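You operate a simulated robot arm through the tools that you are given. There is no shell and no other tool. Be economical: measure what you need, move in short steps, check, and stop when the job is done.

The job below is to be done with a simulated two-armed robot. You get a single attempt, and the scene is never put back.

TASK
Run the film out to 30, brake it, stand the white sleeve on it and drop in CAP 64.
Fine: film first; take the sleeve on the green cabinet and leave the one on the shelf.

The check looks at the end state, three seconds after you hand in, the way a careful person would. Anything else that was tipped, shoved, dropped, spilled or broken makes it a failure. A push-on lid holds only when it is set on centred and level and pressed home; a screw cap is set on level and turned clockwise until tight.

THE ROBOT
Two 7-joint arms with fingered hands on one trunk, on a base that drives. Base frame: it is fixed to the floor where the robot stands at the start and does not move with it; the origin is under the middle of the robot, x ahead of it, y to its left, z up. Readings come in mm, degrees, newtons and seconds.
The left shoulder is at the start at [30, 119, 869], the right one opposite. With the tool pointing down near the work surface each hand reaches from about 100 to 700 mm from the robot's upright axis, wherever it stands, measured 20 degrees to its own side. Places, roughly: black lever [500, 100, 800]; white sleeve [1000, -750, 500]. Payload 3.8 kg a hand.
The TCP of each hand is the grasp point between the finger pads, 25 mm short of the fingertips. In the tool frame z runs along the fingers and y along their closing line. Largest opening 88 mm; the body of the gripper starts 29 mm behind the TCP. The gripper is a hand of 4 fingers: y runs from the thumb to the fingers, the wrist lies at [-13, -106, -174] in the tool frame, and closing takes about 1.5 s.
Orientation is that of the tool frame in the base frame, as a unit quaternion [x, y, z, w]. With the fingers straight down and the wrist toward the robot, the tool's x, y and z point along [0, 1, 0], [1, 0, 0] and [0, 0, -1] of the base frame.

THE INTERFACE
- The arms move only by the tool play_rows. It takes "left_deltas", "right_deltas" or both (then of equal length, played together; a hand with none holds still); each is a list of rows, each an object of numbers (a shift or turn left out is 0, a gripper value left out holds the last): "tx", "ty", "tz": the shift along the tool's x, y, z in units of 25 mm (1.0 is 25 mm); "rx", "ry", "rz": the turn, a rotation vector about the tool's x, y, z in units of 6 degrees (1.0 is 6 degrees). In form: [{"tx": .., "ty": .., "tz": .., "rx": .., "ry": .., "rz": ..}, ...]. A call has 1 to 10 rows; each row shifts and turns the commanded pose from where the row before left it, along the tool's axes as they then stand. "left_claw" and "right_claw" are, for a hand that has rows, the closure in counts, from 0 (fully open) to 255 (shut), set as the call begins (left out, the last holds). A call with a number of a shift or a turn outside -1 to 1 is refused whole. Rows are played at 5 a second. More than 50 mm and 8.6 degrees between two rows, or a gripper value outside its range, and nothing of the call is played. Where a pose cannot be reached the arm comes as near as it can. A force on the tool above 40 N (or 10 N above the force at the start of the call, whichever is more), or a blocked arm, ends the call early, and 0.2 s more pass. The fingers move at their own pace (about 153 mm/s each) and stop on an object; they squeeze with about 25 N. The grip force told is the motor's: it shows also when the fingers shut on nothing. Time passes only in rows, and 0.2 s behind the last, so rows that do not move let the fingers close. It gives the time, the measured TCP pose, the force on the tool (base axes), the opening and the grip force at its end, in the units of the frame above (readings bear some noise), with the torque about the TCP (base axes, N m) and any sound that the robot's microphone picked up, and new pictures: "pictures" is both (left out), scene, wrist or none (wrist: the cameras of the hands that moved).
- Cameras (640 x 400 px; columns grow to the right, rows downward): "scene" is now at [24.1, -63.2, 1418.5]; the picture's right is [-0.83, -0.56, 0.00], its down [-0.43, 0.64, -0.64] and it looks along [0.36, -0.53, -0.77] (base axes); focal length 214 px, centre (320, 200). "left" rides on the left gripper at [-64, -83, -98] in its tool frame; the picture's right is [-0.62, -0.37, 0.69], its down [0.71, -0.63, 0.30] and it looks along [0.32, 0.68, 0.65] (tool axes); focal length 265 px, centre (320, 200). "right" rides on the right gripper at [64, -83, -98] in its tool frame; the picture's right is [-0.62, 0.37, -0.69], its down [-0.71, -0.63, 0.30] and it looks along [-0.32, 0.68, 0.65] (tool axes); focal length 265 px, centre (320, 200). There is no depth. A picture from a camera that has moved, and an enlarged one, comes with that camera's place and axes in the base frame and with its lens.
- lift_body(by): slides the trunk up (or, below 0, down) by that many mm; the arms and the scene camera ride with it, the base frame stays. It gives what a move gives, with no picture.
- drive_base(legs): drives the robot by 1 to 6 legs, each [ahead, left, turn to the left] in mm, mm and degrees, along the robot's own axes; the way and the turn of a leg run together, so that a leg with both is an arc; at most 1500 mm and 180 degrees a leg. The arms and the cameras ride along, it lands a little off, and it stops where it bumps. It gives what a move gives, and a new picture of the scene camera.
- set_grasp(shape, hand): the hand has 4 fingers and takes this shape, open, in about a second: jaw (thumb against the fingers, like two jaws); tri (thumb and two fingers); tip (a fingertip pinch); poke (one finger out to press); point (the index stretched); flat (the hand flat); cup (the hand cupped); fist (a fist). The gripper value then closes the fingers along that shape, each until it touches; the sizes above hold for jaw. It gives what a move gives, with no picture.
- turn_head(pan, tilt): turns the head with the scene camera to pan (to the left, within 120 degrees either way) and tilt (down, from -29 to 69), counted from straight ahead of the robot. It gives what a move gives, and a new picture of the scene camera.
- inspect(camera, box): a new picture of the part [left, top, right, bottom] of that camera's present view, enlarged. The clock stands still meanwhile.
- job_done(): hands the job in; it is judged then, once.

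Work in short steps. Places have to be worked out from the pictures, the camera data and where the tool is seen: move nearer, look again, correct. Check each grasp and each placing, and mend what went wrong. You have 120 turns and 260 pictures in all, those below and enlarged ones among them. Open the grippers and draw the arms clear of the work before you hand the job in, unless the task says otherwise; then end with one line.

The tools are called after "Request:" as a command line: name --argument value ..., lists and objects as JSON in quotes. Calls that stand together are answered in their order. play_rows: Moves the arms, as the interface text tells. Its arguments: {"type":"object","properties":{"left_deltas":{"type":"array"},"left_claw":{"type":"number"},"right_deltas":{"type":"array"},"right_claw":{"type":"number"},"pictures":{"type":"string","enum":["both","scene","wrist","none"]}},"required":[]} The other tools are called the same way: lift_body (by) slides the trunk up or down; set_grasp (shape, hand) gives the hand a shape; drive_base (legs) drives the base; turn_head (pan, tilt) turns the head that bears the scene camera; inspect (camera, box) takes an enlarged picture of a part of a camera's view; job_done () hands the job in.

At the start:

```text
clock: 0.0
left_tcp_pos: [479.7, -32.9, 1114.0]
left_orientation: [0.707, 0.707, 0.0, 0.0]
left_wrist_force: [0.4, 0.4, -0.6]
left_torque: [-0.01, -0.04, -0.03]
left_width: 87.6
left_grasp_force: 0.0
left_shape: jaw
right_tcp_pos: [268.1, -415.6, 1180.5]
right_orientation: [0.707, 0.707, 0.0, -0.001]
right_wrist_force: [-0.3, 0.5, 0.9]
right_torque: [-0.01, 0.02, 0.0]
right_width: 87.7
right_grasp_force: 0.1
right_shape: jaw
trunk travel left (down, up): [-25.0, 565.0]
robot x, y, heading: [0.6, -2.2, -0.1]
head pan, tilt: [-56.1, 50.0]
```

scene: 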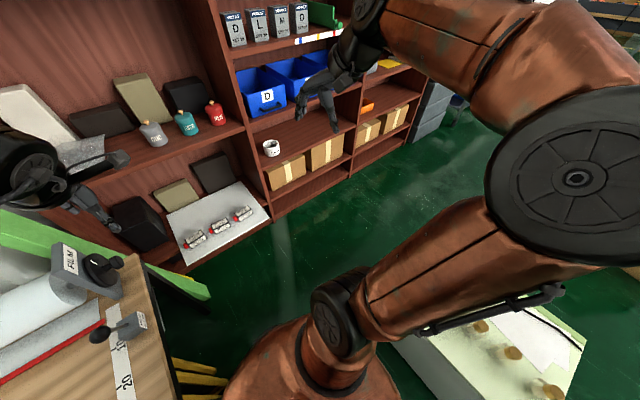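
right: 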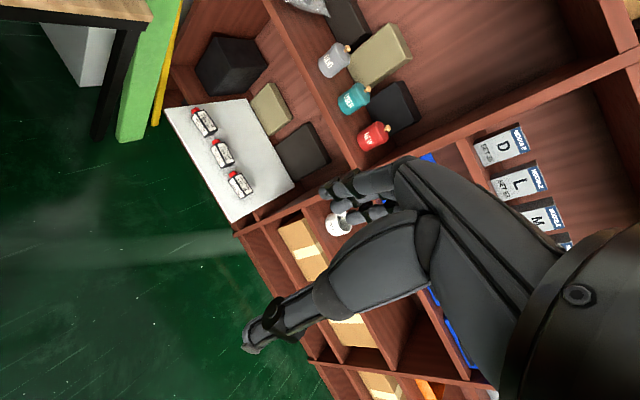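
left: 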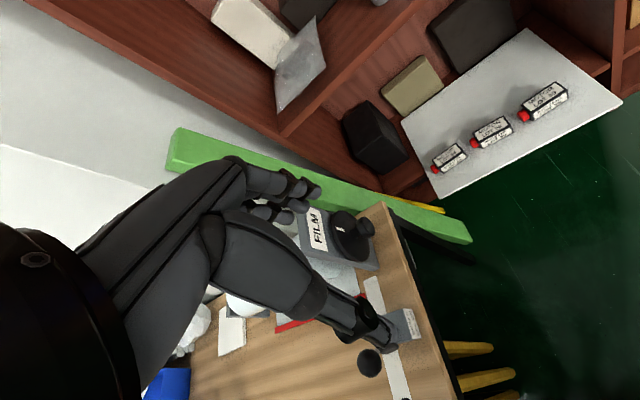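

The film unit with its crank, scale and black lever is at the left of the picture. I turn the head toward it for a better view.

Request:
turn_head --pan 5 --tilt 50

```text
clock: 1.3
left_tcp_pos: [479.8, -33.2, 1113.9]
left_orientation: [0.707, 0.707, 0.0, 0.0]
left_wrist_force: [0.1, 0.3, -0.7]
left_torque: [0.01, 0.03, -0.01]
left_width: 87.6
left_grasp_force: 0.0
left_shape: jaw
right_tcp_pos: [269.7, -416.0, 1181.4]
right_orientation: [0.707, 0.707, 0.0, 0.0]
right_wrist_force: [-0.1, 0.6, -0.6]
right_torque: [0.02, 0.0, 0.0]
right_width: 87.6
right_grasp_force: 0.1
right_shape: jaw
trunk travel left (down, up): [-25.0, 565.0]
robot x, y, heading: [0.2, -1.2, -0.1]
head pan, tilt: [5.0, 50.0]
camera scene: at [57.8, 7.3, 1418.5], right [0.09, -1.0, 0.0], down [-0.76, -0.07, -0.64], along [0.64, 0.06, -0.77], focal length 214 px, centre (320, 200)
```

scene: 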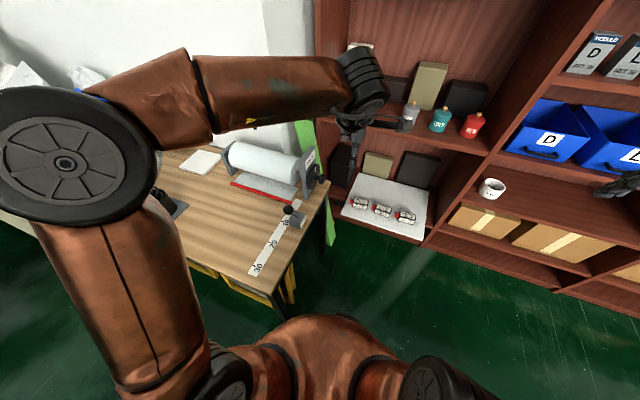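

I look closer at the film unit and the scale.

Request:
inspect --camera "scene" --box '[160, 120, 352, 290]'

Request:
inspect --camera "left" --box '[180, 180, 460, 400]'

```text
2.35 times, centred on (256, 205) of scene
camera zoom: at [57.8, 7.3, 1418.5], right [0.09, -1.0, 0.0], down [-0.76, -0.07, -0.64], along [0.64, 0.06, -0.77], focal length 505 px, centre (471, 188)
```

zoom: 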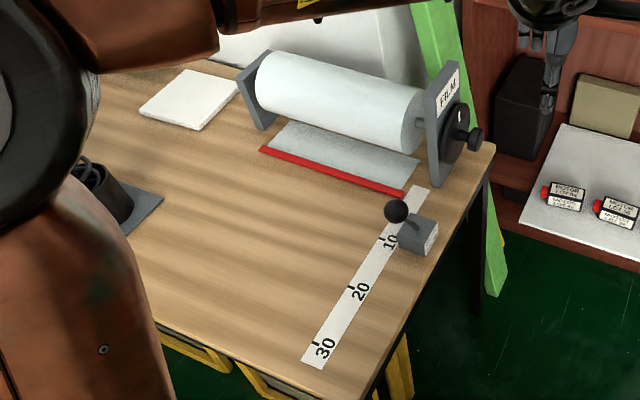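

```text
1.82 times, centred on (320, 290) of left
camera zoom: at [395.8, -96.9, 1212.2], right [-0.37, -0.62, -0.69], down [-0.63, 0.71, -0.3], along [0.68, 0.32, -0.65], focal length 483 px, centre (320, 36)
```

zoom: 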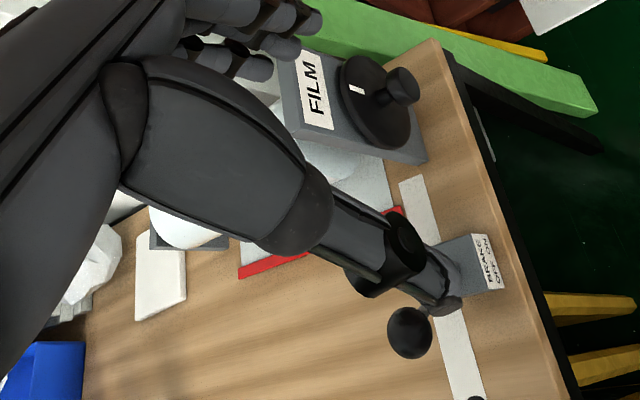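

Now I look at the small objects on the shelf and tray, then over to the green cabinet.

Request:
inspect --camera "scene" --box '[330, 90, 520, 230]'

Request:
inspect --camera "left" --box '[420, 70, 600, 190]'

Request:
turn_head --pan -100 --tilt 45

```text
2.86 times, centred on (425, 160) of scene
camera zoom: at [57.8, 7.3, 1418.5], right [0.09, -1.0, 0.0], down [-0.76, -0.07, -0.64], along [0.64, 0.06, -0.77], focal length 613 px, centre (20, 314)
```

zoom: 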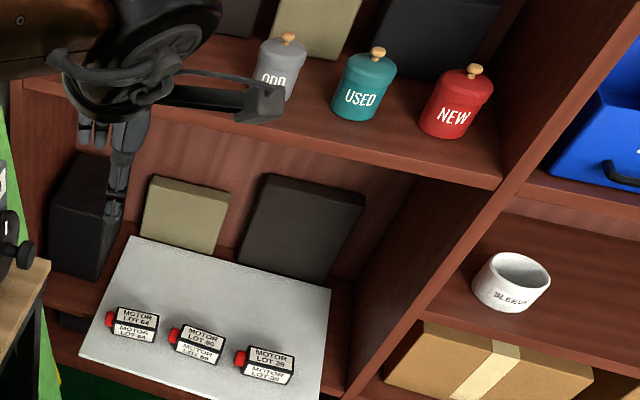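

```text
3.33 times, centred on (510, 130) of left
camera zoom: at [395.8, -96.9, 1212.2], right [-0.37, -0.62, -0.69], down [-0.63, 0.71, -0.3], along [0.68, 0.32, -0.65], focal length 885 px, centre (-313, 433)
```

zoom: 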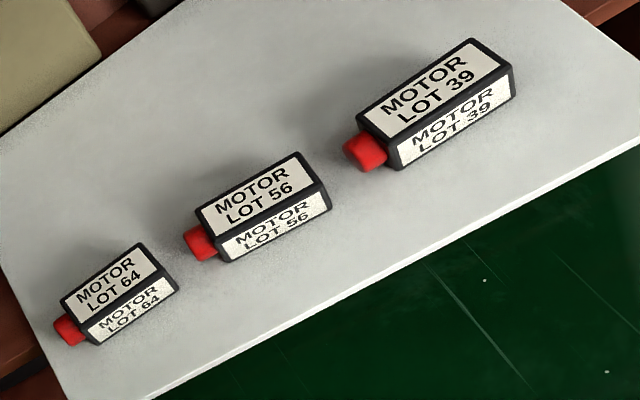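

```text
clock: 3.1
left_tcp_pos: [480.6, -32.4, 1114.4]
left_orientation: [0.707, 0.707, -0.001, 0.001]
left_wrist_force: [0.8, -0.5, 0.0]
left_torque: [-0.03, 0.01, 0.01]
left_width: 87.5
left_grasp_force: 0.1
left_shape: jaw
right_tcp_pos: [268.7, -416.6, 1180.8]
right_orientation: [0.707, 0.707, -0.001, -0.001]
right_wrist_force: [0.1, -0.6, -0.4]
right_torque: [-0.01, 0.03, 0.01]
right_width: 87.6
right_grasp_force: 0.1
right_shape: jaw
trunk travel left (down, up): [-25.0, 565.0]
robot x, y, heading: [0.0, 0.5, -0.3]
head pan, tilt: [-100.0, 45.0]
camera scene: at [-32.9, -79.4, 1425.4], right [-0.98, 0.17, 0.0], down [0.12, 0.7, -0.71], along [-0.12, -0.7, -0.71], focal length 214 px, centre (320, 200)
```

scene: 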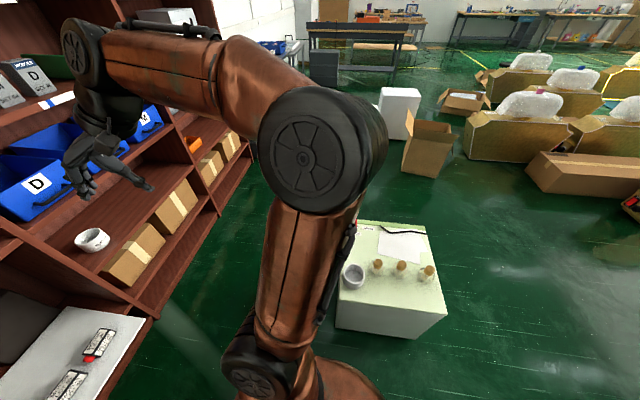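

Request:
inspect --camera "scene" --box '[320, 210, 460, 340]'

Request:
turn_head --pan 40 --tilt 55

```text
3.08 times, centred on (390, 275) of scene
camera zoom: at [-32.9, -79.4, 1425.4], right [-0.98, 0.17, 0.0], down [0.12, 0.7, -0.71], along [-0.12, -0.7, -0.71], focal length 660 px, centre (105, -31)
```

zoom: 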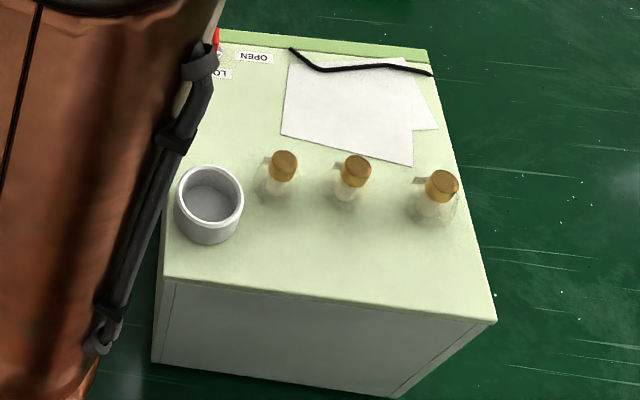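

```text
clock: 5.4
left_tcp_pos: [480.0, -32.9, 1113.6]
left_orientation: [0.707, 0.707, 0.0, 0.0]
left_wrist_force: [-0.2, 0.5, 1.3]
left_torque: [-0.01, 0.0, -0.02]
left_width: 87.7
left_grasp_force: 0.0
left_shape: jaw
right_tcp_pos: [268.1, -415.8, 1180.9]
right_orientation: [0.707, 0.707, 0.0, 0.0]
right_wrist_force: [-0.4, 0.0, 0.8]
right_torque: [0.03, -0.02, -0.01]
right_width: 87.5
right_grasp_force: 0.1
right_shape: jaw
trunk travel left (down, up): [-25.0, 565.0]
robot x, y, heading: [-0.2, 3.4, -0.1]
head pan, tilt: [40.0, 55.0]
camera scene: at [36.4, 47.0, 1412.0], right [0.64, -0.77, 0.0], down [-0.63, -0.53, -0.57], along [0.44, 0.37, -0.82], focal length 214 px, centre (320, 200)
```

scene: 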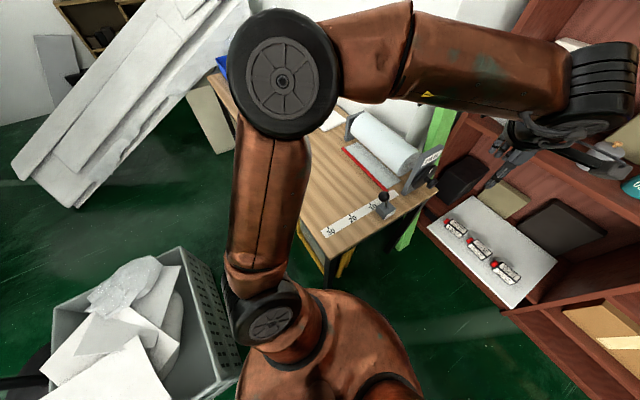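

I draw the left hand back so its camera, and the head, can see the film unit unobstructed.

Request:
play_rows --left_deltas '[{"ty": -1, "tx": 0.4}, {"ty": -1, "tx": 0.4}, {"ty": -1, "tx": 0.4}, {"ty": -1, "tx": 0.4}, {"ty": -1, "tx": 0.4}, {"ty": -1, "tx": 0.4}, {"ty": -1}, {"ty": -1}]' --pictures "wrist"

Request:
turn_head --pan 8 --tilt 45

Request:
inspect --camera "scene" --box '[210, 100, 360, 290]'

```text
clock: 7.2
left_tcp_pos: [278.9, 27.9, 1114.8]
left_orientation: [0.707, 0.707, 0.0, 0.0]
left_wrist_force: [0.1, -0.3, 0.3]
left_torque: [0.02, -0.02, 0.01]
left_width: 87.4
left_grasp_force: 0.1
left_shape: jaw
right_tcp_pos: [268.9, -415.6, 1181.0]
right_orientation: [0.707, 0.708, 0.0, 0.0]
right_wrist_force: [0.4, 0.3, 0.3]
right_torque: [0.0, 0.02, -0.01]
right_width: 87.5
right_grasp_force: 0.0
right_shape: jaw
trunk travel left (down, up): [-25.0, 565.0]
robot x, y, heading: [5.5, 0.3, 0.2]
head pan, tilt: [40.0, 55.0]
camera left: at [194.8, -35.5, 1212.3], right [-0.37, -0.62, -0.69], down [-0.63, 0.71, -0.3], along [0.68, 0.32, -0.65], focal length 265 px, centre (320, 200)
```

left: 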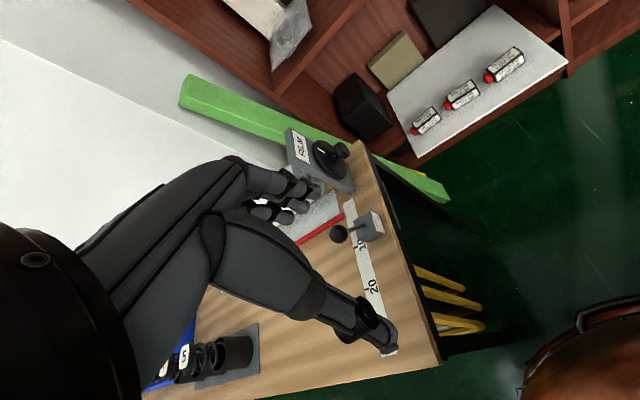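

```text
clock: 8.1
left_tcp_pos: [279.3, 27.7, 1113.0]
left_orientation: [0.707, 0.707, 0.0, 0.0]
left_wrist_force: [0.6, -1.2, 0.4]
left_torque: [0.02, 0.03, 0.0]
left_width: 87.7
left_grasp_force: 0.0
left_shape: jaw
right_tcp_pos: [268.8, -415.9, 1181.8]
right_orientation: [0.707, 0.707, 0.0, 0.0]
right_wrist_force: [0.2, 0.3, 0.0]
right_torque: [0.0, 0.01, -0.01]
right_width: 87.6
right_grasp_force: 0.0
right_shape: jaw
trunk travel left (down, up): [-25.0, 565.0]
robot x, y, heading: [5.7, -2.3, -0.0]
head pan, tilt: [8.0, 45.0]
camera scene: at [61.5, 12.1, 1425.4], right [0.14, -0.99, 0.0], down [-0.7, -0.1, -0.71], along [0.7, 0.1, -0.71], focal length 214 px, centre (320, 200)
```

scene: 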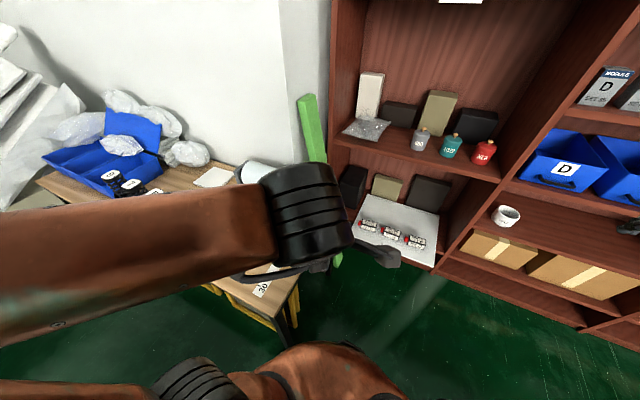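

```text
2.11 times, centred on (285, 195) of scene
camera zoom: at [61.5, 12.1, 1425.4], right [0.14, -0.99, 0.0], down [-0.7, -0.1, -0.71], along [0.7, 0.1, -0.71], focal length 452 px, centre (394, 210)
```

zoom: 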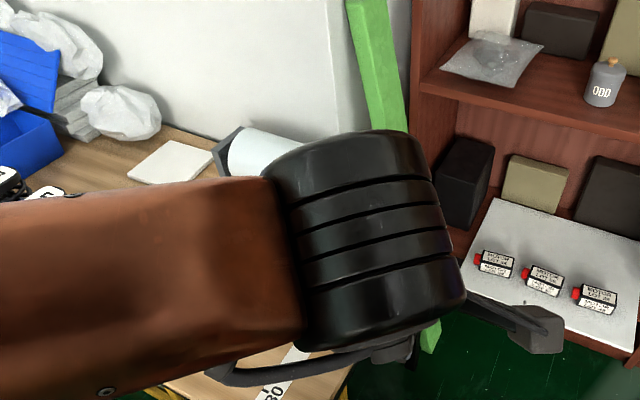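

The arm now blocks the head. I move the left hand out to the left, which also shows the black canisters on the left of the table.

Request:
play_rows --left_deltas '[{"tx": 1}, {"tx": 1}, {"tx": 1}, {"tx": 1}, {"tx": 1}, {"tx": 1}, {"tx": 1}, {"tx": 1}, {"tx": 1}, {"tx": 1}]' --pictures "both"

Request:
inspect --camera "scene" --box '[200, 130, 350, 290]'

Request:
inspect --camera "scene" --box '[30, 80, 220, 240]'

```text
clock: 10.3
left_tcp_pos: [280.6, 277.7, 1112.3]
left_orientation: [0.707, 0.707, 0.0, -0.001]
left_wrist_force: [0.8, 0.7, 1.4]
left_torque: [0.03, -0.01, -0.01]
left_width: 87.4
left_grasp_force: 0.0
left_shape: jaw
right_tcp_pos: [268.2, -415.0, 1180.0]
right_orientation: [0.707, 0.707, 0.0, 0.0]
right_wrist_force: [-0.3, 0.4, 0.3]
right_torque: [0.0, 0.01, 0.0]
right_width: 87.5
right_grasp_force: 0.1
right_shape: jaw
trunk travel left (down, up): [-25.0, 565.0]
robot x, y, heading: [-0.9, -3.7, -0.1]
head pan, tilt: [8.0, 45.0]
camera scene: at [61.5, 12.7, 1425.4], right [0.14, -0.99, 0.0], down [-0.7, -0.1, -0.71], along [0.7, 0.1, -0.71], focal length 214 px, centre (320, 200)
camera left: at [196.1, 214.2, 1211.1], right [-0.37, -0.62, -0.69], down [-0.63, 0.71, -0.3], along [0.68, 0.32, -0.65], focal length 265 px, centre (320, 200)
```

scene: 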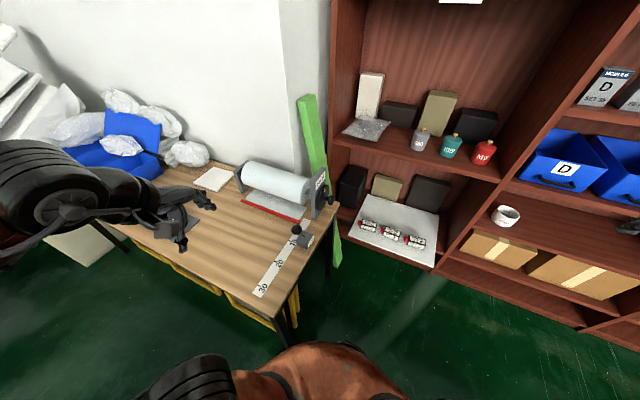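
left: 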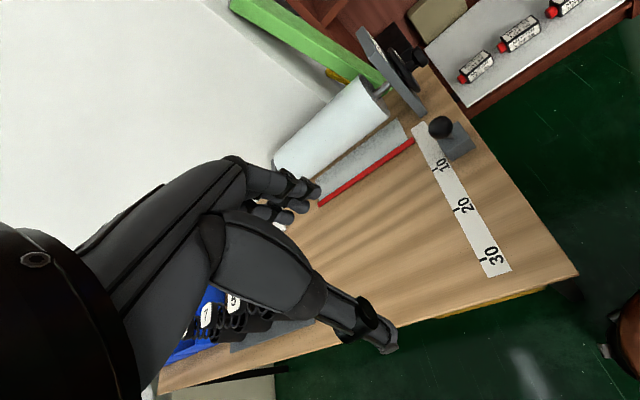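

```text
2.50 times, centred on (275, 210) of scene
camera zoom: at [61.5, 12.7, 1425.4], right [0.14, -0.99, 0.0], down [-0.7, -0.1, -0.71], along [0.7, 0.1, -0.71], focal length 536 px, centre (432, 175)
```

zoom: 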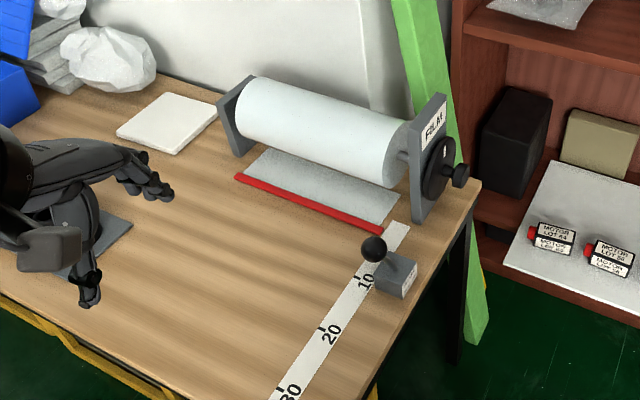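

```text
2.50 times, centred on (125, 160) of scene
camera zoom: at [61.5, 12.7, 1425.4], right [0.14, -0.99, 0.0], down [-0.7, -0.1, -0.71], along [0.7, 0.1, -0.71], focal length 536 px, centre (808, 300)
```

zoom: 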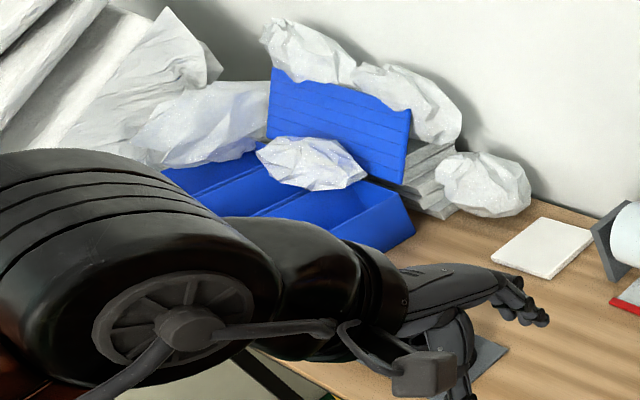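

I need to see the black items with labels on the left of the table. I swing the hand back partly and pan the head left.

Request:
play_rows --left_deltas '[{"tx": -1}, {"tx": -1}, {"tx": -1}, {"tx": -1}, {"tx": -1, "tz": -1}, {"tx": -1, "tz": -1}, {"tx": -1, "tz": -1}, {"tx": -1, "tz": -1}, {"tx": -1, "tz": -1}, {"tx": -1, "tz": -1}]' --pictures "wrist"

Request:
turn_head --pan 45 --tilt 35

Request:
inspect --camera "left" --box '[80, 270, 330, 400]'

```text
clock: 12.5
left_tcp_pos: [280.3, 24.5, 1263.8]
left_orientation: [0.707, 0.707, 0.0, 0.0]
left_wrist_force: [-0.7, 0.0, 0.7]
left_torque: [0.02, -0.03, -0.01]
left_width: 87.7
left_grasp_force: 0.0
left_shape: jaw
right_tcp_pos: [268.3, -416.0, 1180.1]
right_orientation: [0.707, 0.707, 0.0, 0.0]
right_wrist_force: [0.0, -0.3, 0.1]
right_torque: [0.0, 0.02, 0.0]
right_width: 87.6
right_grasp_force: 0.1
right_shape: jaw
trunk travel left (down, up): [-25.0, 565.0]
robot x, y, heading: [-1.8, -1.0, 0.1]
head pan, tilt: [8.0, 45.0]
camera left: at [196.0, -38.7, 1361.7], right [-0.37, -0.62, -0.69], down [-0.63, 0.71, -0.3], along [0.68, 0.32, -0.65], focal length 265 px, centre (320, 200)
```

left: 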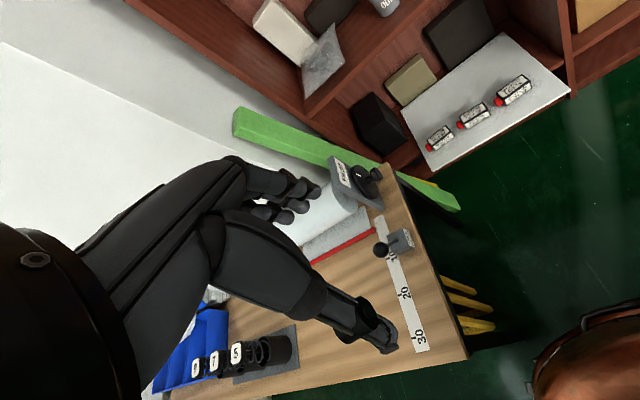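

```text
clock: 13.6
left_tcp_pos: [280.9, 26.4, 1263.7]
left_orientation: [0.707, 0.707, 0.0, 0.0]
left_wrist_force: [0.1, -0.2, 0.1]
left_torque: [-0.02, 0.0, -0.04]
left_width: 87.7
left_grasp_force: 0.1
left_shape: jaw
right_tcp_pos: [268.7, -416.1, 1181.3]
right_orientation: [0.707, 0.707, 0.001, 0.0]
right_wrist_force: [-0.1, -0.5, 0.6]
right_torque: [0.0, 0.0, 0.02]
right_width: 87.6
right_grasp_force: 0.1
right_shape: jaw
trunk travel left (down, up): [-25.0, 565.0]
robot x, y, heading: [1.0, -1.3, -0.2]
head pan, tilt: [45.0, 35.0]
camera scene: at [43.3, 63.0, 1440.2], right [0.71, -0.71, 0.0], down [-0.41, -0.41, -0.82], along [0.58, 0.58, -0.57], focal length 214 px, centre (320, 200)
```

scene: 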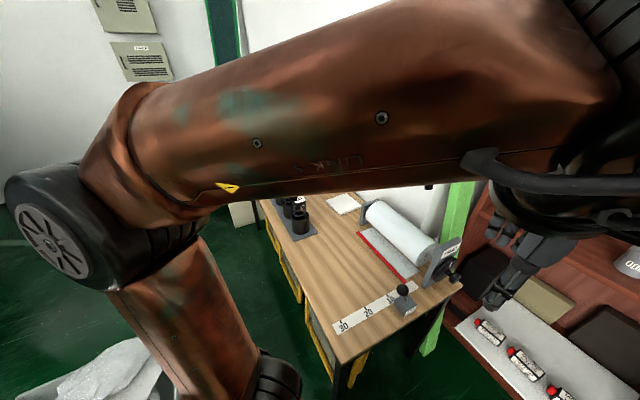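

```text
2.56 times, centred on (205, 335) of left
camera zoom: at [195.9, -37.3, 1361.4], right [-0.37, -0.62, -0.69], down [-0.63, 0.71, -0.3], along [0.68, 0.32, -0.65], focal length 679 px, centre (614, -146)
```

zoom: 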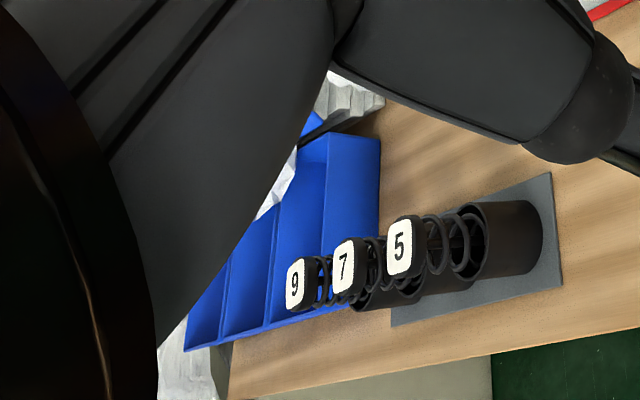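

Springs 5/7/9 are not ours. Now I bring the left hand above the red bar of the film to look closely at it and the brake label.

Request:
play_rows --left_deltas '[{"ty": 1, "tx": 0.7, "tz": 1}, {"ty": 1, "tx": 0.7, "tz": 1}, {"ty": 1, "tx": 0.7, "tz": 1}, {"ty": 1, "tx": 0.7, "tz": 1}, {"ty": 1, "tx": 0.7, "tz": 1}, {"ty": 1, "tx": 0.7, "tz": 1}, {"ty": 1, "tx": 0.7, "tz": 1}, {"ty": 1, "tx": 0.7, "tz": 1}, {"tz": 1, "rz": 1}, {"tz": 1, "rz": 1}]' --pictures "wrist"

Request:
turn_head --pan 5 --tilt 50

```text
clock: 15.8
left_tcp_pos: [480.5, 167.4, 1013.2]
left_orientation: [0.778, 0.629, 0.0, 0.001]
left_wrist_force: [-1.0, 0.8, 0.5]
left_torque: [-0.01, -0.03, -0.02]
left_width: 87.5
left_grasp_force: 0.0
left_shape: jaw
right_tcp_pos: [269.2, -415.7, 1181.2]
right_orientation: [0.707, 0.707, 0.0, 0.0]
right_wrist_force: [0.7, 0.3, -0.4]
right_torque: [0.0, 0.0, 0.03]
right_width: 87.8
right_grasp_force: 0.1
right_shape: jaw
trunk travel left (down, up): [-25.0, 565.0]
robot x, y, heading: [-1.9, 0.4, 0.0]
head pan, tilt: [45.0, 35.0]
camera left: at [384.8, 122.9, 1111.6], right [-0.49, -0.53, -0.69], down [-0.47, 0.83, -0.3], along [0.74, 0.17, -0.65], focal length 265 px, centre (320, 200)
```

left: 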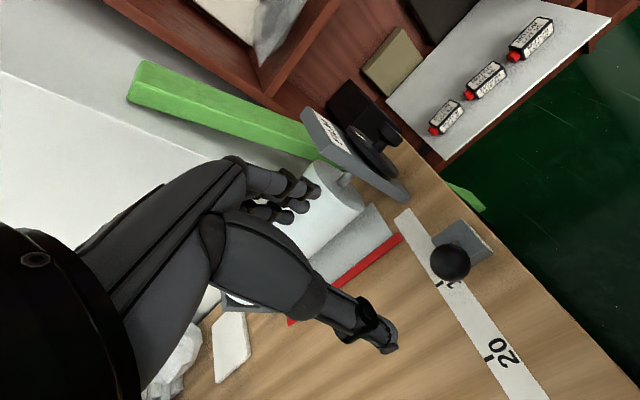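

```text
clock: 16.8
left_tcp_pos: [480.5, 166.7, 1014.8]
left_orientation: [0.777, 0.629, 0.001, 0.0]
left_wrist_force: [-0.1, 0.0, -0.4]
left_torque: [-0.02, 0.01, -0.01]
left_width: 87.5
left_grasp_force: 0.1
left_shape: jaw
right_tcp_pos: [269.3, -415.3, 1181.9]
right_orientation: [0.707, 0.707, 0.0, 0.0]
right_wrist_force: [-0.8, 0.2, -0.2]
right_torque: [0.01, 0.02, 0.01]
right_width: 87.5
right_grasp_force: 0.0
right_shape: jaw
trunk travel left (down, up): [-25.0, 565.0]
robot x, y, heading: [-1.8, -0.6, 0.2]
head pan, tilt: [5.0, 50.0]
camera scene: at [57.8, 7.5, 1418.5], right [0.09, -1.0, 0.0], down [-0.76, -0.07, -0.64], along [0.64, 0.06, -0.77], focal length 214 px, centre (320, 200)
```

scene: 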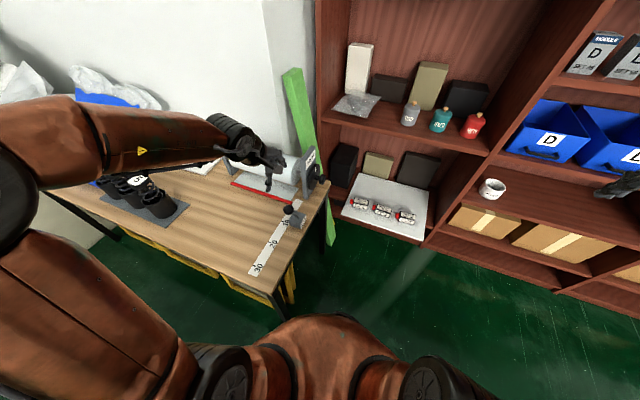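

The triangulation puts the table nearer z≈700. I enlarge the brake label and the crank.

Request:
inspect --camera "left" --box '[280, 90, 520, 300]'

Request:
inspect --camera "scene" --box '[260, 140, 340, 240]'

```text
1.90 times, centred on (400, 195) of left
camera zoom: at [384.4, 122.3, 1112.3], right [-0.49, -0.53, -0.69], down [-0.47, 0.83, -0.3], along [0.74, 0.18, -0.65], focal length 506 px, centre (168, 210)
```

zoom: 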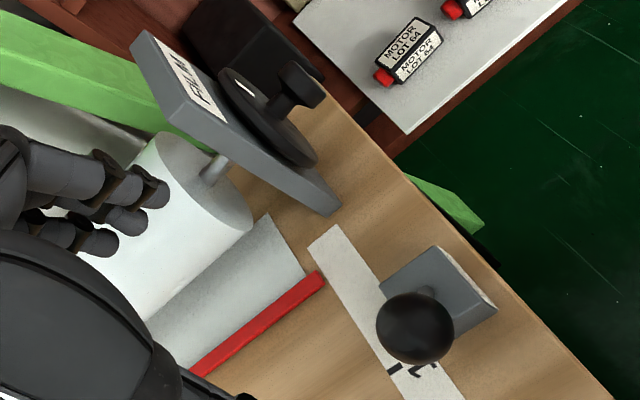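

```text
4.00 times, centred on (300, 190) of scene
camera zoom: at [57.8, 7.5, 1418.5], right [0.09, -1.0, 0.0], down [-0.76, -0.07, -0.64], along [0.64, 0.06, -0.77], focal length 858 px, centre (400, 240)
```

zoom: 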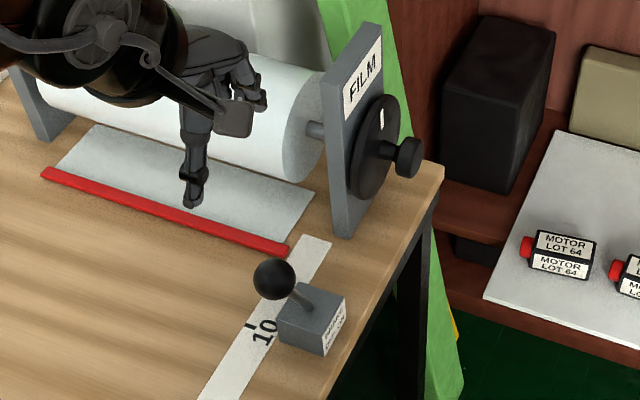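

I'll try drawing the film out by its red bar with the left hand. First I go above the right part of the bar at about z 815 with fingers half closed, then check.

Request:
play_rows --left_deltas '[{"rz": 0.58}, {"ty": 0.73, "tx": 0.45, "tz": 1}, {"ty": 0.73, "tx": 0.45, "tz": 1}, {"ty": 0.73, "tx": 0.45, "tz": 1}, {"ty": 0.73, "tx": 0.45, "tz": 1}, {"ty": 0.73, "tx": 0.45, "tz": 1}, {"ty": 0.73, "tx": 0.45, "tz": 1}, {"ty": 0.73, "tx": 0.45, "tz": 1}, {"ty": 0.73, "tx": 0.45, "tz": 1}]' --left_claw 110 --pictures "both"

Request:
inspect --camera "scene" --box '[210, 130, 350, 240]'

```text
clock: 18.8
left_tcp_pos: [634.3, 213.7, 828.7]
left_orientation: [0.795, 0.606, 0.001, 0.001]
left_wrist_force: [-30.2, 2.7, 16.0]
left_torque: [-0.04, -0.48, 0.04]
left_width: 43.2
left_grasp_force: 0.0
left_shape: jaw
right_tcp_pos: [266.2, -415.1, 1181.9]
right_orientation: [0.706, 0.708, 0.001, 0.0]
right_wrist_force: [0.6, -0.4, -0.1]
right_torque: [-0.01, 0.04, -0.02]
right_width: 87.3
right_grasp_force: 0.1
right_shape: jaw
trunk travel left (down, up): [-25.0, 565.0]
robot x, y, heading: [-1.9, -5.0, -0.1]
head pan, tilt: [5.0, 50.0]
stopped in row 9 (left hand): the force on the tool passed its limit at 62 N (the readings are from after the stop); the commanded pose is now the measured one
camera scene: at [53.2, 7.6, 1418.8], right [0.09, -1.0, 0.0], down [-0.76, -0.07, -0.65], along [0.64, 0.06, -0.76], focal length 214 px, centre (320, 200)
camera left: at [535.1, 174.4, 926.6], right [-0.52, -0.5, -0.69], down [-0.42, 0.86, -0.31], along [0.75, 0.13, -0.65], focal length 265 px, centre (320, 200)
```

scene: 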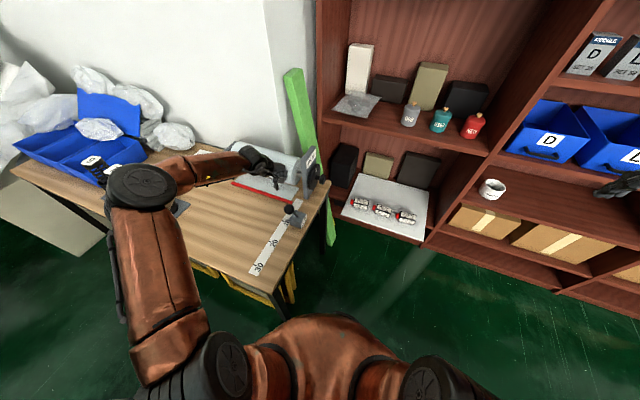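
left: 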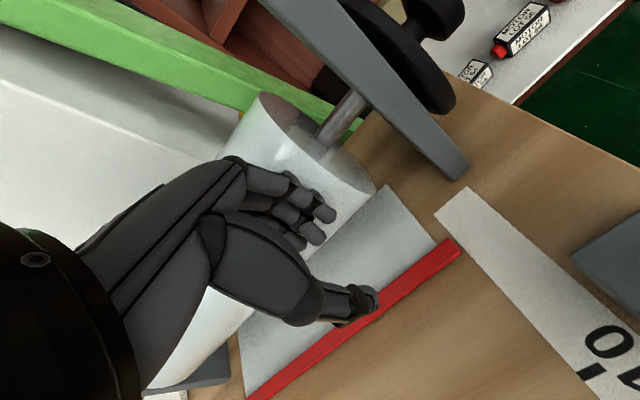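

```text
3.64 times, centred on (280, 185) of scene
camera zoom: at [53.2, 7.6, 1418.8], right [0.09, -1.0, 0.0], down [-0.76, -0.07, -0.65], along [0.64, 0.06, -0.76], focal length 780 px, centre (466, 254)
```

zoom: 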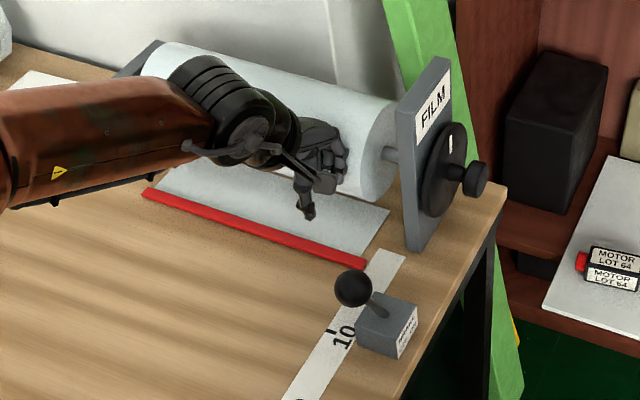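

The fingers touched the roll front; bar end computes to (607,178,735). I back off 20 mm and descend around the bar.

Request:
play_rows --left_deltas '[{"ty": -0.78, "tx": -0.3}, {}, {"tz": 0.7}, {"tz": 0.7}]' --pictures "both"

Request:
inspect --camera "scene" --box '[210, 130, 350, 240]'

```text
clock: 19.8
left_tcp_pos: [614.6, 211.6, 790.3]
left_orientation: [0.795, 0.607, 0.001, 0.0]
left_wrist_force: [-9.6, 2.5, 4.4]
left_torque: [-0.07, -0.36, 0.15]
left_width: 48.3
left_grasp_force: 0.2
left_shape: jaw
right_tcp_pos: [268.1, -415.1, 1181.2]
right_orientation: [0.706, 0.708, 0.0, 0.001]
right_wrist_force: [-0.2, 0.0, -0.3]
right_torque: [-0.01, 0.0, 0.02]
right_width: 87.5
right_grasp_force: 0.1
right_shape: jaw
trunk travel left (down, up): [-25.0, 565.0]
robot x, y, heading: [-2.8, 1.3, 0.3]
head pan, tilt: [5.0, 50.0]
camera scene: at [56.1, 8.0, 1418.6], right [0.09, -1.0, 0.0], down [-0.76, -0.07, -0.64], along [0.64, 0.06, -0.77], focal length 214 px, centre (320, 200)
camera left: at [516.7, 172.9, 889.0], right [-0.52, -0.5, -0.69], down [-0.42, 0.86, -0.3], along [0.75, 0.13, -0.65], focal length 265 px, centre (320, 200)
```

scene: 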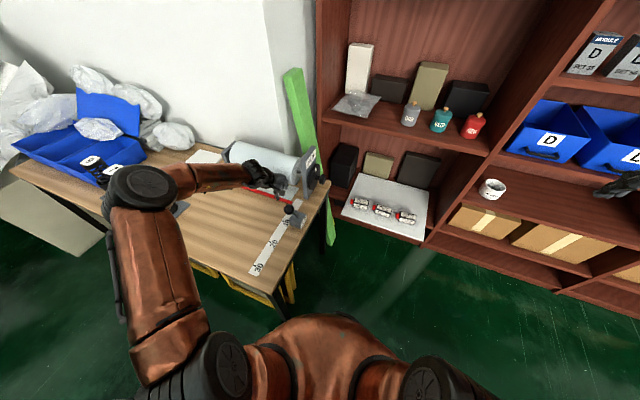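
left: 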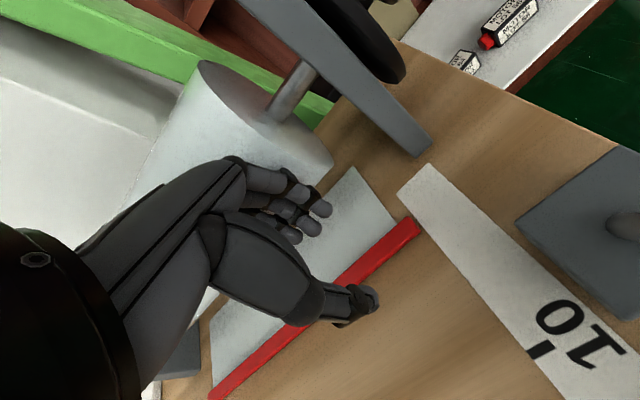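

```text
3.64 times, centred on (280, 185) of scene
camera zoom: at [56.1, 8.0, 1418.6], right [0.09, -1.0, 0.0], down [-0.76, -0.07, -0.64], along [0.64, 0.06, -0.77], focal length 780 px, centre (466, 254)
```

zoom: 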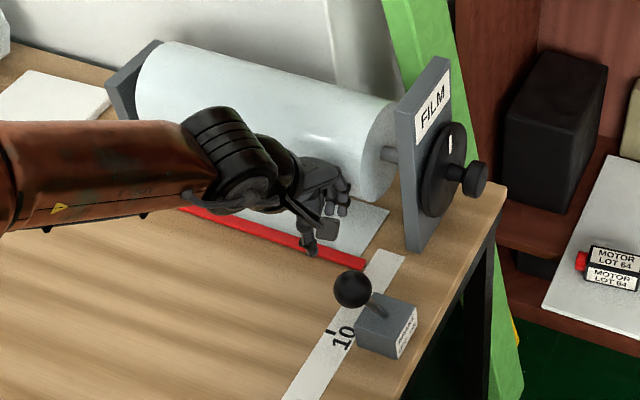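

The roll overhangs the bar, so pulling it is awkward; the knob lies on the roll axis, so I'll turn it with the right hand. First I take the left hand up and back.

Request:
play_rows --left_deltas '[{"ty": -0.6}, {"tz": -1}, {"tz": -1, "ty": -0.5}, {"tz": -1, "ty": -1}, {"tz": -1, "ty": -1}, {"tz": -1, "ty": -1}, {"tz": -1, "ty": -1}, {"ty": -1}, {"ty": -1}, {"ty": -1}]' --left_claw 110 --pictures "none"

Request:
turn_head --pan -40 --tilt 60

```text
clock: 22.0
left_tcp_pos: [420.4, 264.1, 940.3]
left_orientation: [0.794, 0.607, 0.002, 0.002]
left_wrist_force: [-0.3, 0.3, 0.5]
left_torque: [-0.02, -0.01, 0.01]
left_width: 49.9
left_grasp_force: 0.1
left_shape: jaw
right_tcp_pos: [270.0, -415.8, 1180.6]
right_orientation: [0.707, 0.708, 0.001, 0.0]
right_wrist_force: [0.2, -0.7, 0.2]
right_torque: [-0.03, 0.0, 0.0]
right_width: 87.7
right_grasp_force: 0.0
right_shape: jaw
trunk travel left (down, up): [-25.0, 565.0]
robot x, y, heading: [-1.6, 2.5, 0.0]
head pan, tilt: [5.0, 50.0]
```

```text
clock: 23.1
left_tcp_pos: [421.9, 263.9, 939.8]
left_orientation: [0.795, 0.607, 0.001, 0.001]
left_wrist_force: [-0.8, -0.3, -0.8]
left_torque: [0.0, -0.02, 0.02]
left_width: 49.9
left_grasp_force: 0.1
left_shape: jaw
right_tcp_pos: [269.7, -414.9, 1181.0]
right_orientation: [0.707, 0.707, 0.0, 0.0]
right_wrist_force: [-0.1, 0.1, 0.1]
right_torque: [-0.04, 0.0, -0.03]
right_width: 87.6
right_grasp_force: 0.0
right_shape: jaw
trunk travel left (down, up): [-25.0, 565.0]
robot x, y, heading: [-1.2, -1.4, 0.2]
head pan, tilt: [-40.0, 60.0]
camera scene: at [32.2, -41.9, 1405.9], right [-0.64, -0.77, 0.0], down [-0.66, 0.56, -0.5], along [0.38, -0.32, -0.87], focal length 214 px, centre (320, 200)
```

scene: 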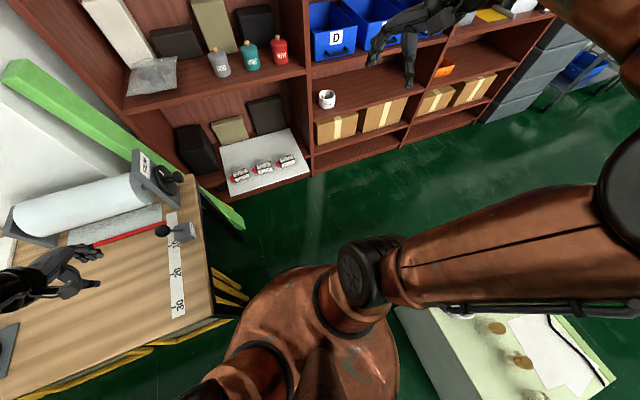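

The floor ahead-right is free. I raise and retract the left hand, so it clears the film unit as I drive, before driving diagonally ahead-right.

Request:
play_rows --left_deltas '[{"tz": -1, "ty": -1}, {"tz": -1, "ty": -1}, {"tz": -1, "ty": -1}, {"tz": -1, "ty": -1}, {"tz": -1, "ty": -1}, {"tz": -1, "ty": -1}, {"tz": -1}, {"tz": -1}]' --right_deltas '[{"ty": -0.5}, {"ty": -0.5}, {"ty": -0.5}, {"ty": -0.5}, {"ty": -0.5}, {"ty": -0.5}, {}, {}]' --pictures "none"

Request:
drive_base --legs '[[100, -75, 0], [100, -75, 0]]'

```text
clock: 24.9
left_tcp_pos: [281.0, 309.2, 1116.9]
left_orientation: [0.795, 0.606, 0.001, 0.0]
left_wrist_force: [0.0, 0.7, -0.9]
left_torque: [0.02, -0.01, -0.01]
left_width: 50.4
left_grasp_force: 0.1
left_shape: jaw
left hand out of reach, approached as far as the arm can: row 7, 8
right_tcp_pos: [194.4, -415.7, 1180.7]
right_orientation: [0.707, 0.707, 0.0, 0.0]
right_wrist_force: [1.0, 0.4, 0.8]
right_torque: [0.02, 0.02, 0.01]
right_width: 87.6
right_grasp_force: 0.0
right_shape: jaw
trunk travel left (down, up): [-25.0, 565.0]
robot x, y, heading: [-0.4, 0.7, 0.1]
head pan, tilt: [-40.0, 60.0]
```

```text
clock: 27.1
left_tcp_pos: [482.8, 158.0, 1115.9]
left_orientation: [0.795, 0.606, 0.001, 0.001]
left_wrist_force: [1.0, -0.7, 0.3]
left_torque: [0.04, -0.01, 0.01]
left_width: 50.1
left_grasp_force: 0.0
left_shape: jaw
right_tcp_pos: [397.2, -566.5, 1181.5]
right_orientation: [0.707, 0.708, 0.0, -0.001]
right_wrist_force: [-0.8, 0.0, 0.4]
right_torque: [0.04, 0.04, 0.06]
right_width: 87.7
right_grasp_force: 0.1
right_shape: jaw
trunk travel left (down, up): [-25.0, 565.0]
robot x, y, heading: [197.1, -150.0, 0.1]
head pan, tilt: [-40.0, 60.0]
camera scene: at [234.7, -192.8, 1405.8], right [-0.64, -0.77, 0.0], down [-0.67, 0.56, -0.5], along [0.38, -0.32, -0.87], focal length 214 px, centre (320, 200)
```

scene: 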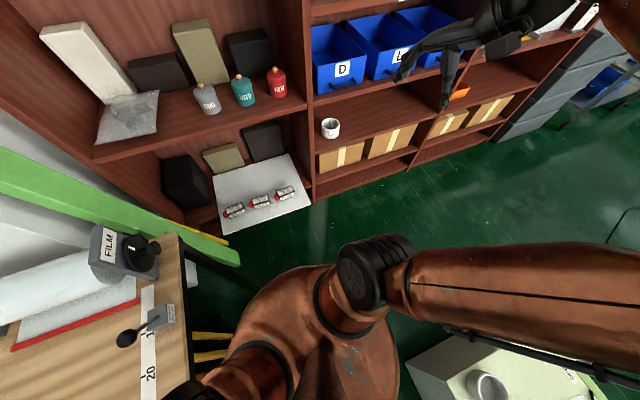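

Drive landed well. I rotate the right hand so its fingers point along the knob axis (+y, yawed −15.5°).

Request:
play_rows --right_deltas '[{"ry": 1}, {"ry": 1}, {"ry": 1}, {"ry": 1}, {"ry": 1}, {"ry": 1}, {"ry": 1}, {"ry": 1}, {"ry": 1}, {"ry": 1}]' --pictures "none"

Request:
play_rows --right_deltas '[{"ry": 1}, {"ry": 1}, {"ry": 1}, {"ry": 1}, {"ry": 1}, {"rx": -0.9}, {"rx": -0.9}, {"rx": -0.78}]' --pictures "none"

Request:
turn_head --pan 5 --tilt 55

```text
clock: 29.2
left_tcp_pos: [481.4, 158.7, 1116.1]
left_orientation: [0.795, 0.607, 0.001, 0.002]
left_wrist_force: [0.6, 0.0, -0.6]
left_torque: [0.02, 0.01, 0.02]
left_width: 50.1
left_grasp_force: 0.1
left_shape: jaw
right_tcp_pos: [396.2, -565.8, 1180.7]
right_orientation: [0.611, 0.613, 0.353, -0.354]
right_wrist_force: [-0.3, -0.2, 0.0]
right_torque: [-0.01, -0.01, 0.02]
right_width: 87.6
right_grasp_force: 0.1
right_shape: jaw
trunk travel left (down, up): [-25.0, 565.0]
robot x, y, heading: [199.4, -145.5, -0.0]
head pan, tilt: [-40.0, 60.0]
```

```text
clock: 31.1
left_tcp_pos: [480.9, 158.5, 1116.8]
left_orientation: [0.795, 0.606, 0.002, 0.001]
left_wrist_force: [0.2, 0.5, 0.0]
left_torque: [0.03, 0.0, 0.03]
left_width: 50.2
left_grasp_force: 0.0
left_shape: jaw
right_tcp_pos: [396.0, -565.6, 1181.1]
right_orientation: [0.562, 0.428, 0.563, -0.429]
right_wrist_force: [0.3, 0.0, -0.4]
right_torque: [0.0, -0.02, 0.03]
right_width: 87.7
right_grasp_force: 0.1
right_shape: jaw
trunk travel left (down, up): [-25.0, 565.0]
robot x, y, heading: [202.0, -151.6, 0.1]
head pan, tilt: [-40.0, 60.0]
```

```text
clock: 32.2
left_tcp_pos: [480.5, 159.5, 1116.3]
left_orientation: [0.795, 0.606, 0.001, 0.002]
left_wrist_force: [0.1, 0.0, 0.3]
left_torque: [0.02, 0.02, 0.03]
left_width: 50.1
left_grasp_force: 0.0
left_shape: jaw
right_tcp_pos: [396.6, -565.0, 1180.9]
right_orientation: [0.562, 0.429, 0.561, -0.43]
right_wrist_force: [0.5, 0.3, -0.5]
right_torque: [0.01, -0.01, -0.04]
right_width: 87.7
right_grasp_force: 0.0
right_shape: jaw
trunk travel left (down, up): [-25.0, 565.0]
robot x, y, heading: [203.6, -148.8, -0.2]
head pan, tilt: [5.0, 55.0]
camera scene: at [253.8, -142.5, 1412.0], right [0.09, -1.0, 0.0], down [-0.82, -0.07, -0.57], along [0.57, 0.05, -0.82], focal length 214 px, centre (320, 200)
```

scene: 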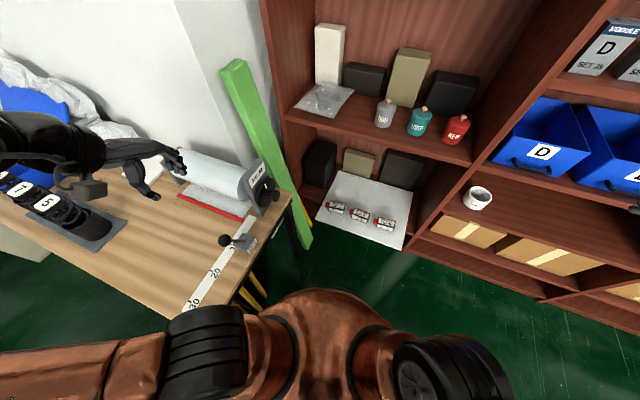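

Orientation is right. I carry the right hand toward a pre-position about 130 mm outside the knob.

Request:
play_rows --right_deltas '[{"tz": 1, "tx": -0.75, "ty": 0.2}, {"tz": 1, "tx": -0.75, "ty": 0.2}, {"tz": 1, "tx": -0.75, "ty": 0.2}, {"tz": 1, "tx": -0.75, "ty": 0.2}, {"tz": 1, "tx": -0.75, "ty": 0.2}, {"tz": 1, "tx": -0.75, "ty": 0.2}, {"tz": 1, "tx": -0.75, "ty": 0.2}, {"tz": 1, "tx": -0.75, "ty": 0.2}, {"tz": 1, "tx": -0.75, "ty": 0.2}, {"tz": 1, "tx": -0.75, "ty": 0.2}]' --pictures "none"

Request:
play_rows --right_deltas '[{"tz": 1, "tx": -0.75, "ty": 0.2}, {"tz": 1, "tx": -0.75, "ty": 0.2}, {"tz": 1, "tx": -0.75, "ty": 0.2}, {"tz": 1, "tx": -0.75, "ty": 0.2}, {"tz": 1, "tx": -0.75, "ty": 0.2}, {"tz": 1, "tx": -0.75, "ty": 0.2}, {"tz": 1, "tx": -0.75, "ty": 0.2}, {"tz": 1, "tx": -0.75, "ty": 0.2}]' --pictures "both"

Request:
inspect --camera "scene" --box '[170, 130, 330, 260]'

```text
clock: 34.4
left_tcp_pos: [481.2, 157.4, 1117.2]
left_orientation: [0.795, 0.607, 0.001, 0.001]
left_wrist_force: [0.9, -1.2, -0.7]
left_torque: [0.03, -0.03, 0.01]
left_width: 50.2
left_grasp_force: 0.1
left_shape: jaw
right_tcp_pos: [533.1, -372.2, 989.5]
right_orientation: [0.562, 0.429, 0.561, -0.43]
right_wrist_force: [0.2, 0.3, -0.6]
right_torque: [-0.02, 0.0, 0.02]
right_width: 87.7
right_grasp_force: 0.1
right_shape: jaw
right hand out of reach, approached as far as the arm can: row 7, 8, 9, 10
trunk travel left (down, up): [-25.0, 565.0]
robot x, y, heading: [199.9, -148.9, 0.3]
head pan, tilt: [5.0, 55.0]
```

```text
clock: 36.2
left_tcp_pos: [481.2, 159.3, 1116.4]
left_orientation: [0.795, 0.606, 0.0, 0.001]
left_wrist_force: [-0.1, 0.3, -0.8]
left_torque: [-0.01, 0.02, -0.02]
left_width: 50.1
left_grasp_force: 0.1
left_shape: jaw
right_tcp_pos: [624.2, -201.1, 841.9]
right_orientation: [0.562, 0.428, 0.563, -0.429]
right_wrist_force: [-1.0, 0.0, 0.2]
right_torque: [0.03, 0.02, -0.01]
right_width: 87.9
right_grasp_force: 0.0
right_shape: jaw
right hand out of reach, approached as far as the arm can: row 1, 3
trunk travel left (down, up): [-25.0, 565.0]
robot x, y, heading: [200.5, -151.6, 0.1]
head pan, tilt: [5.0, 55.0]
camera scene: at [254.5, -142.0, 1412.0], right [0.09, -1.0, 0.0], down [-0.82, -0.07, -0.57], along [0.57, 0.05, -0.82], focal length 214 px, centre (320, 200)
camera right: at [519.8, -272.8, 906.4], right [0.17, -0.77, -0.62], down [-0.53, 0.46, -0.71], along [0.83, 0.45, -0.33], focal length 265 px, centre (320, 200)
```

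scene: 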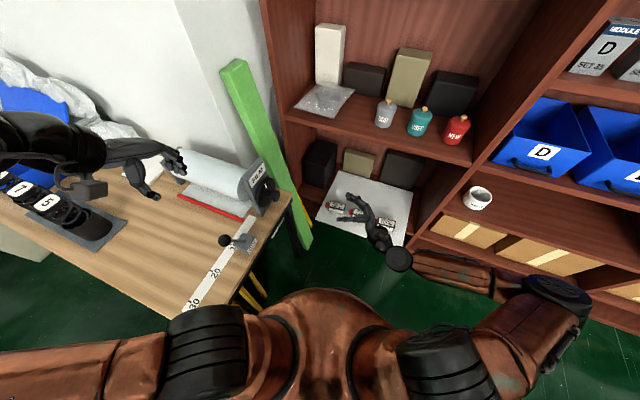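
right: 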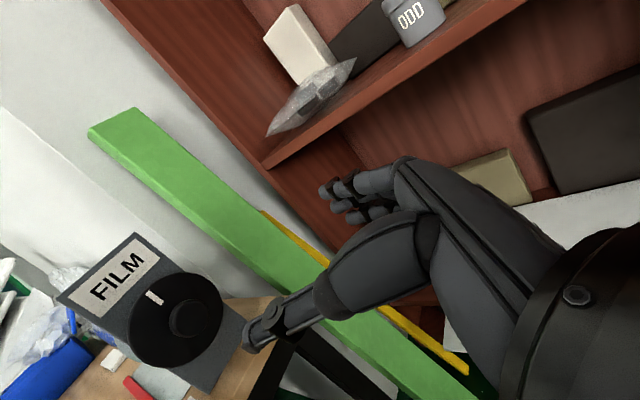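

```text
3.08 times, centred on (250, 195) of scene
camera zoom: at [254.5, -142.0, 1412.0], right [0.09, -1.0, 0.0], down [-0.82, -0.07, -0.57], along [0.57, 0.05, -0.82], focal length 660 px, centre (535, 215)
```

zoom: 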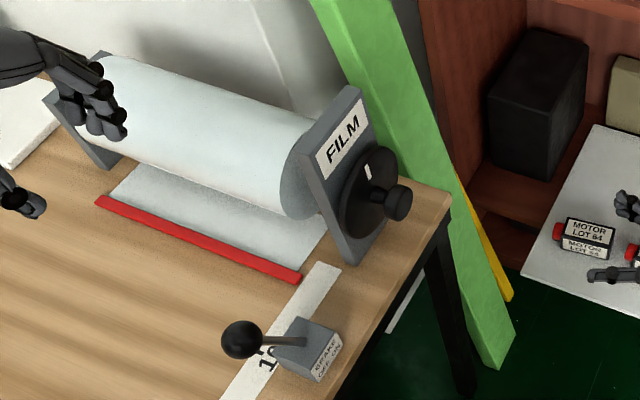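

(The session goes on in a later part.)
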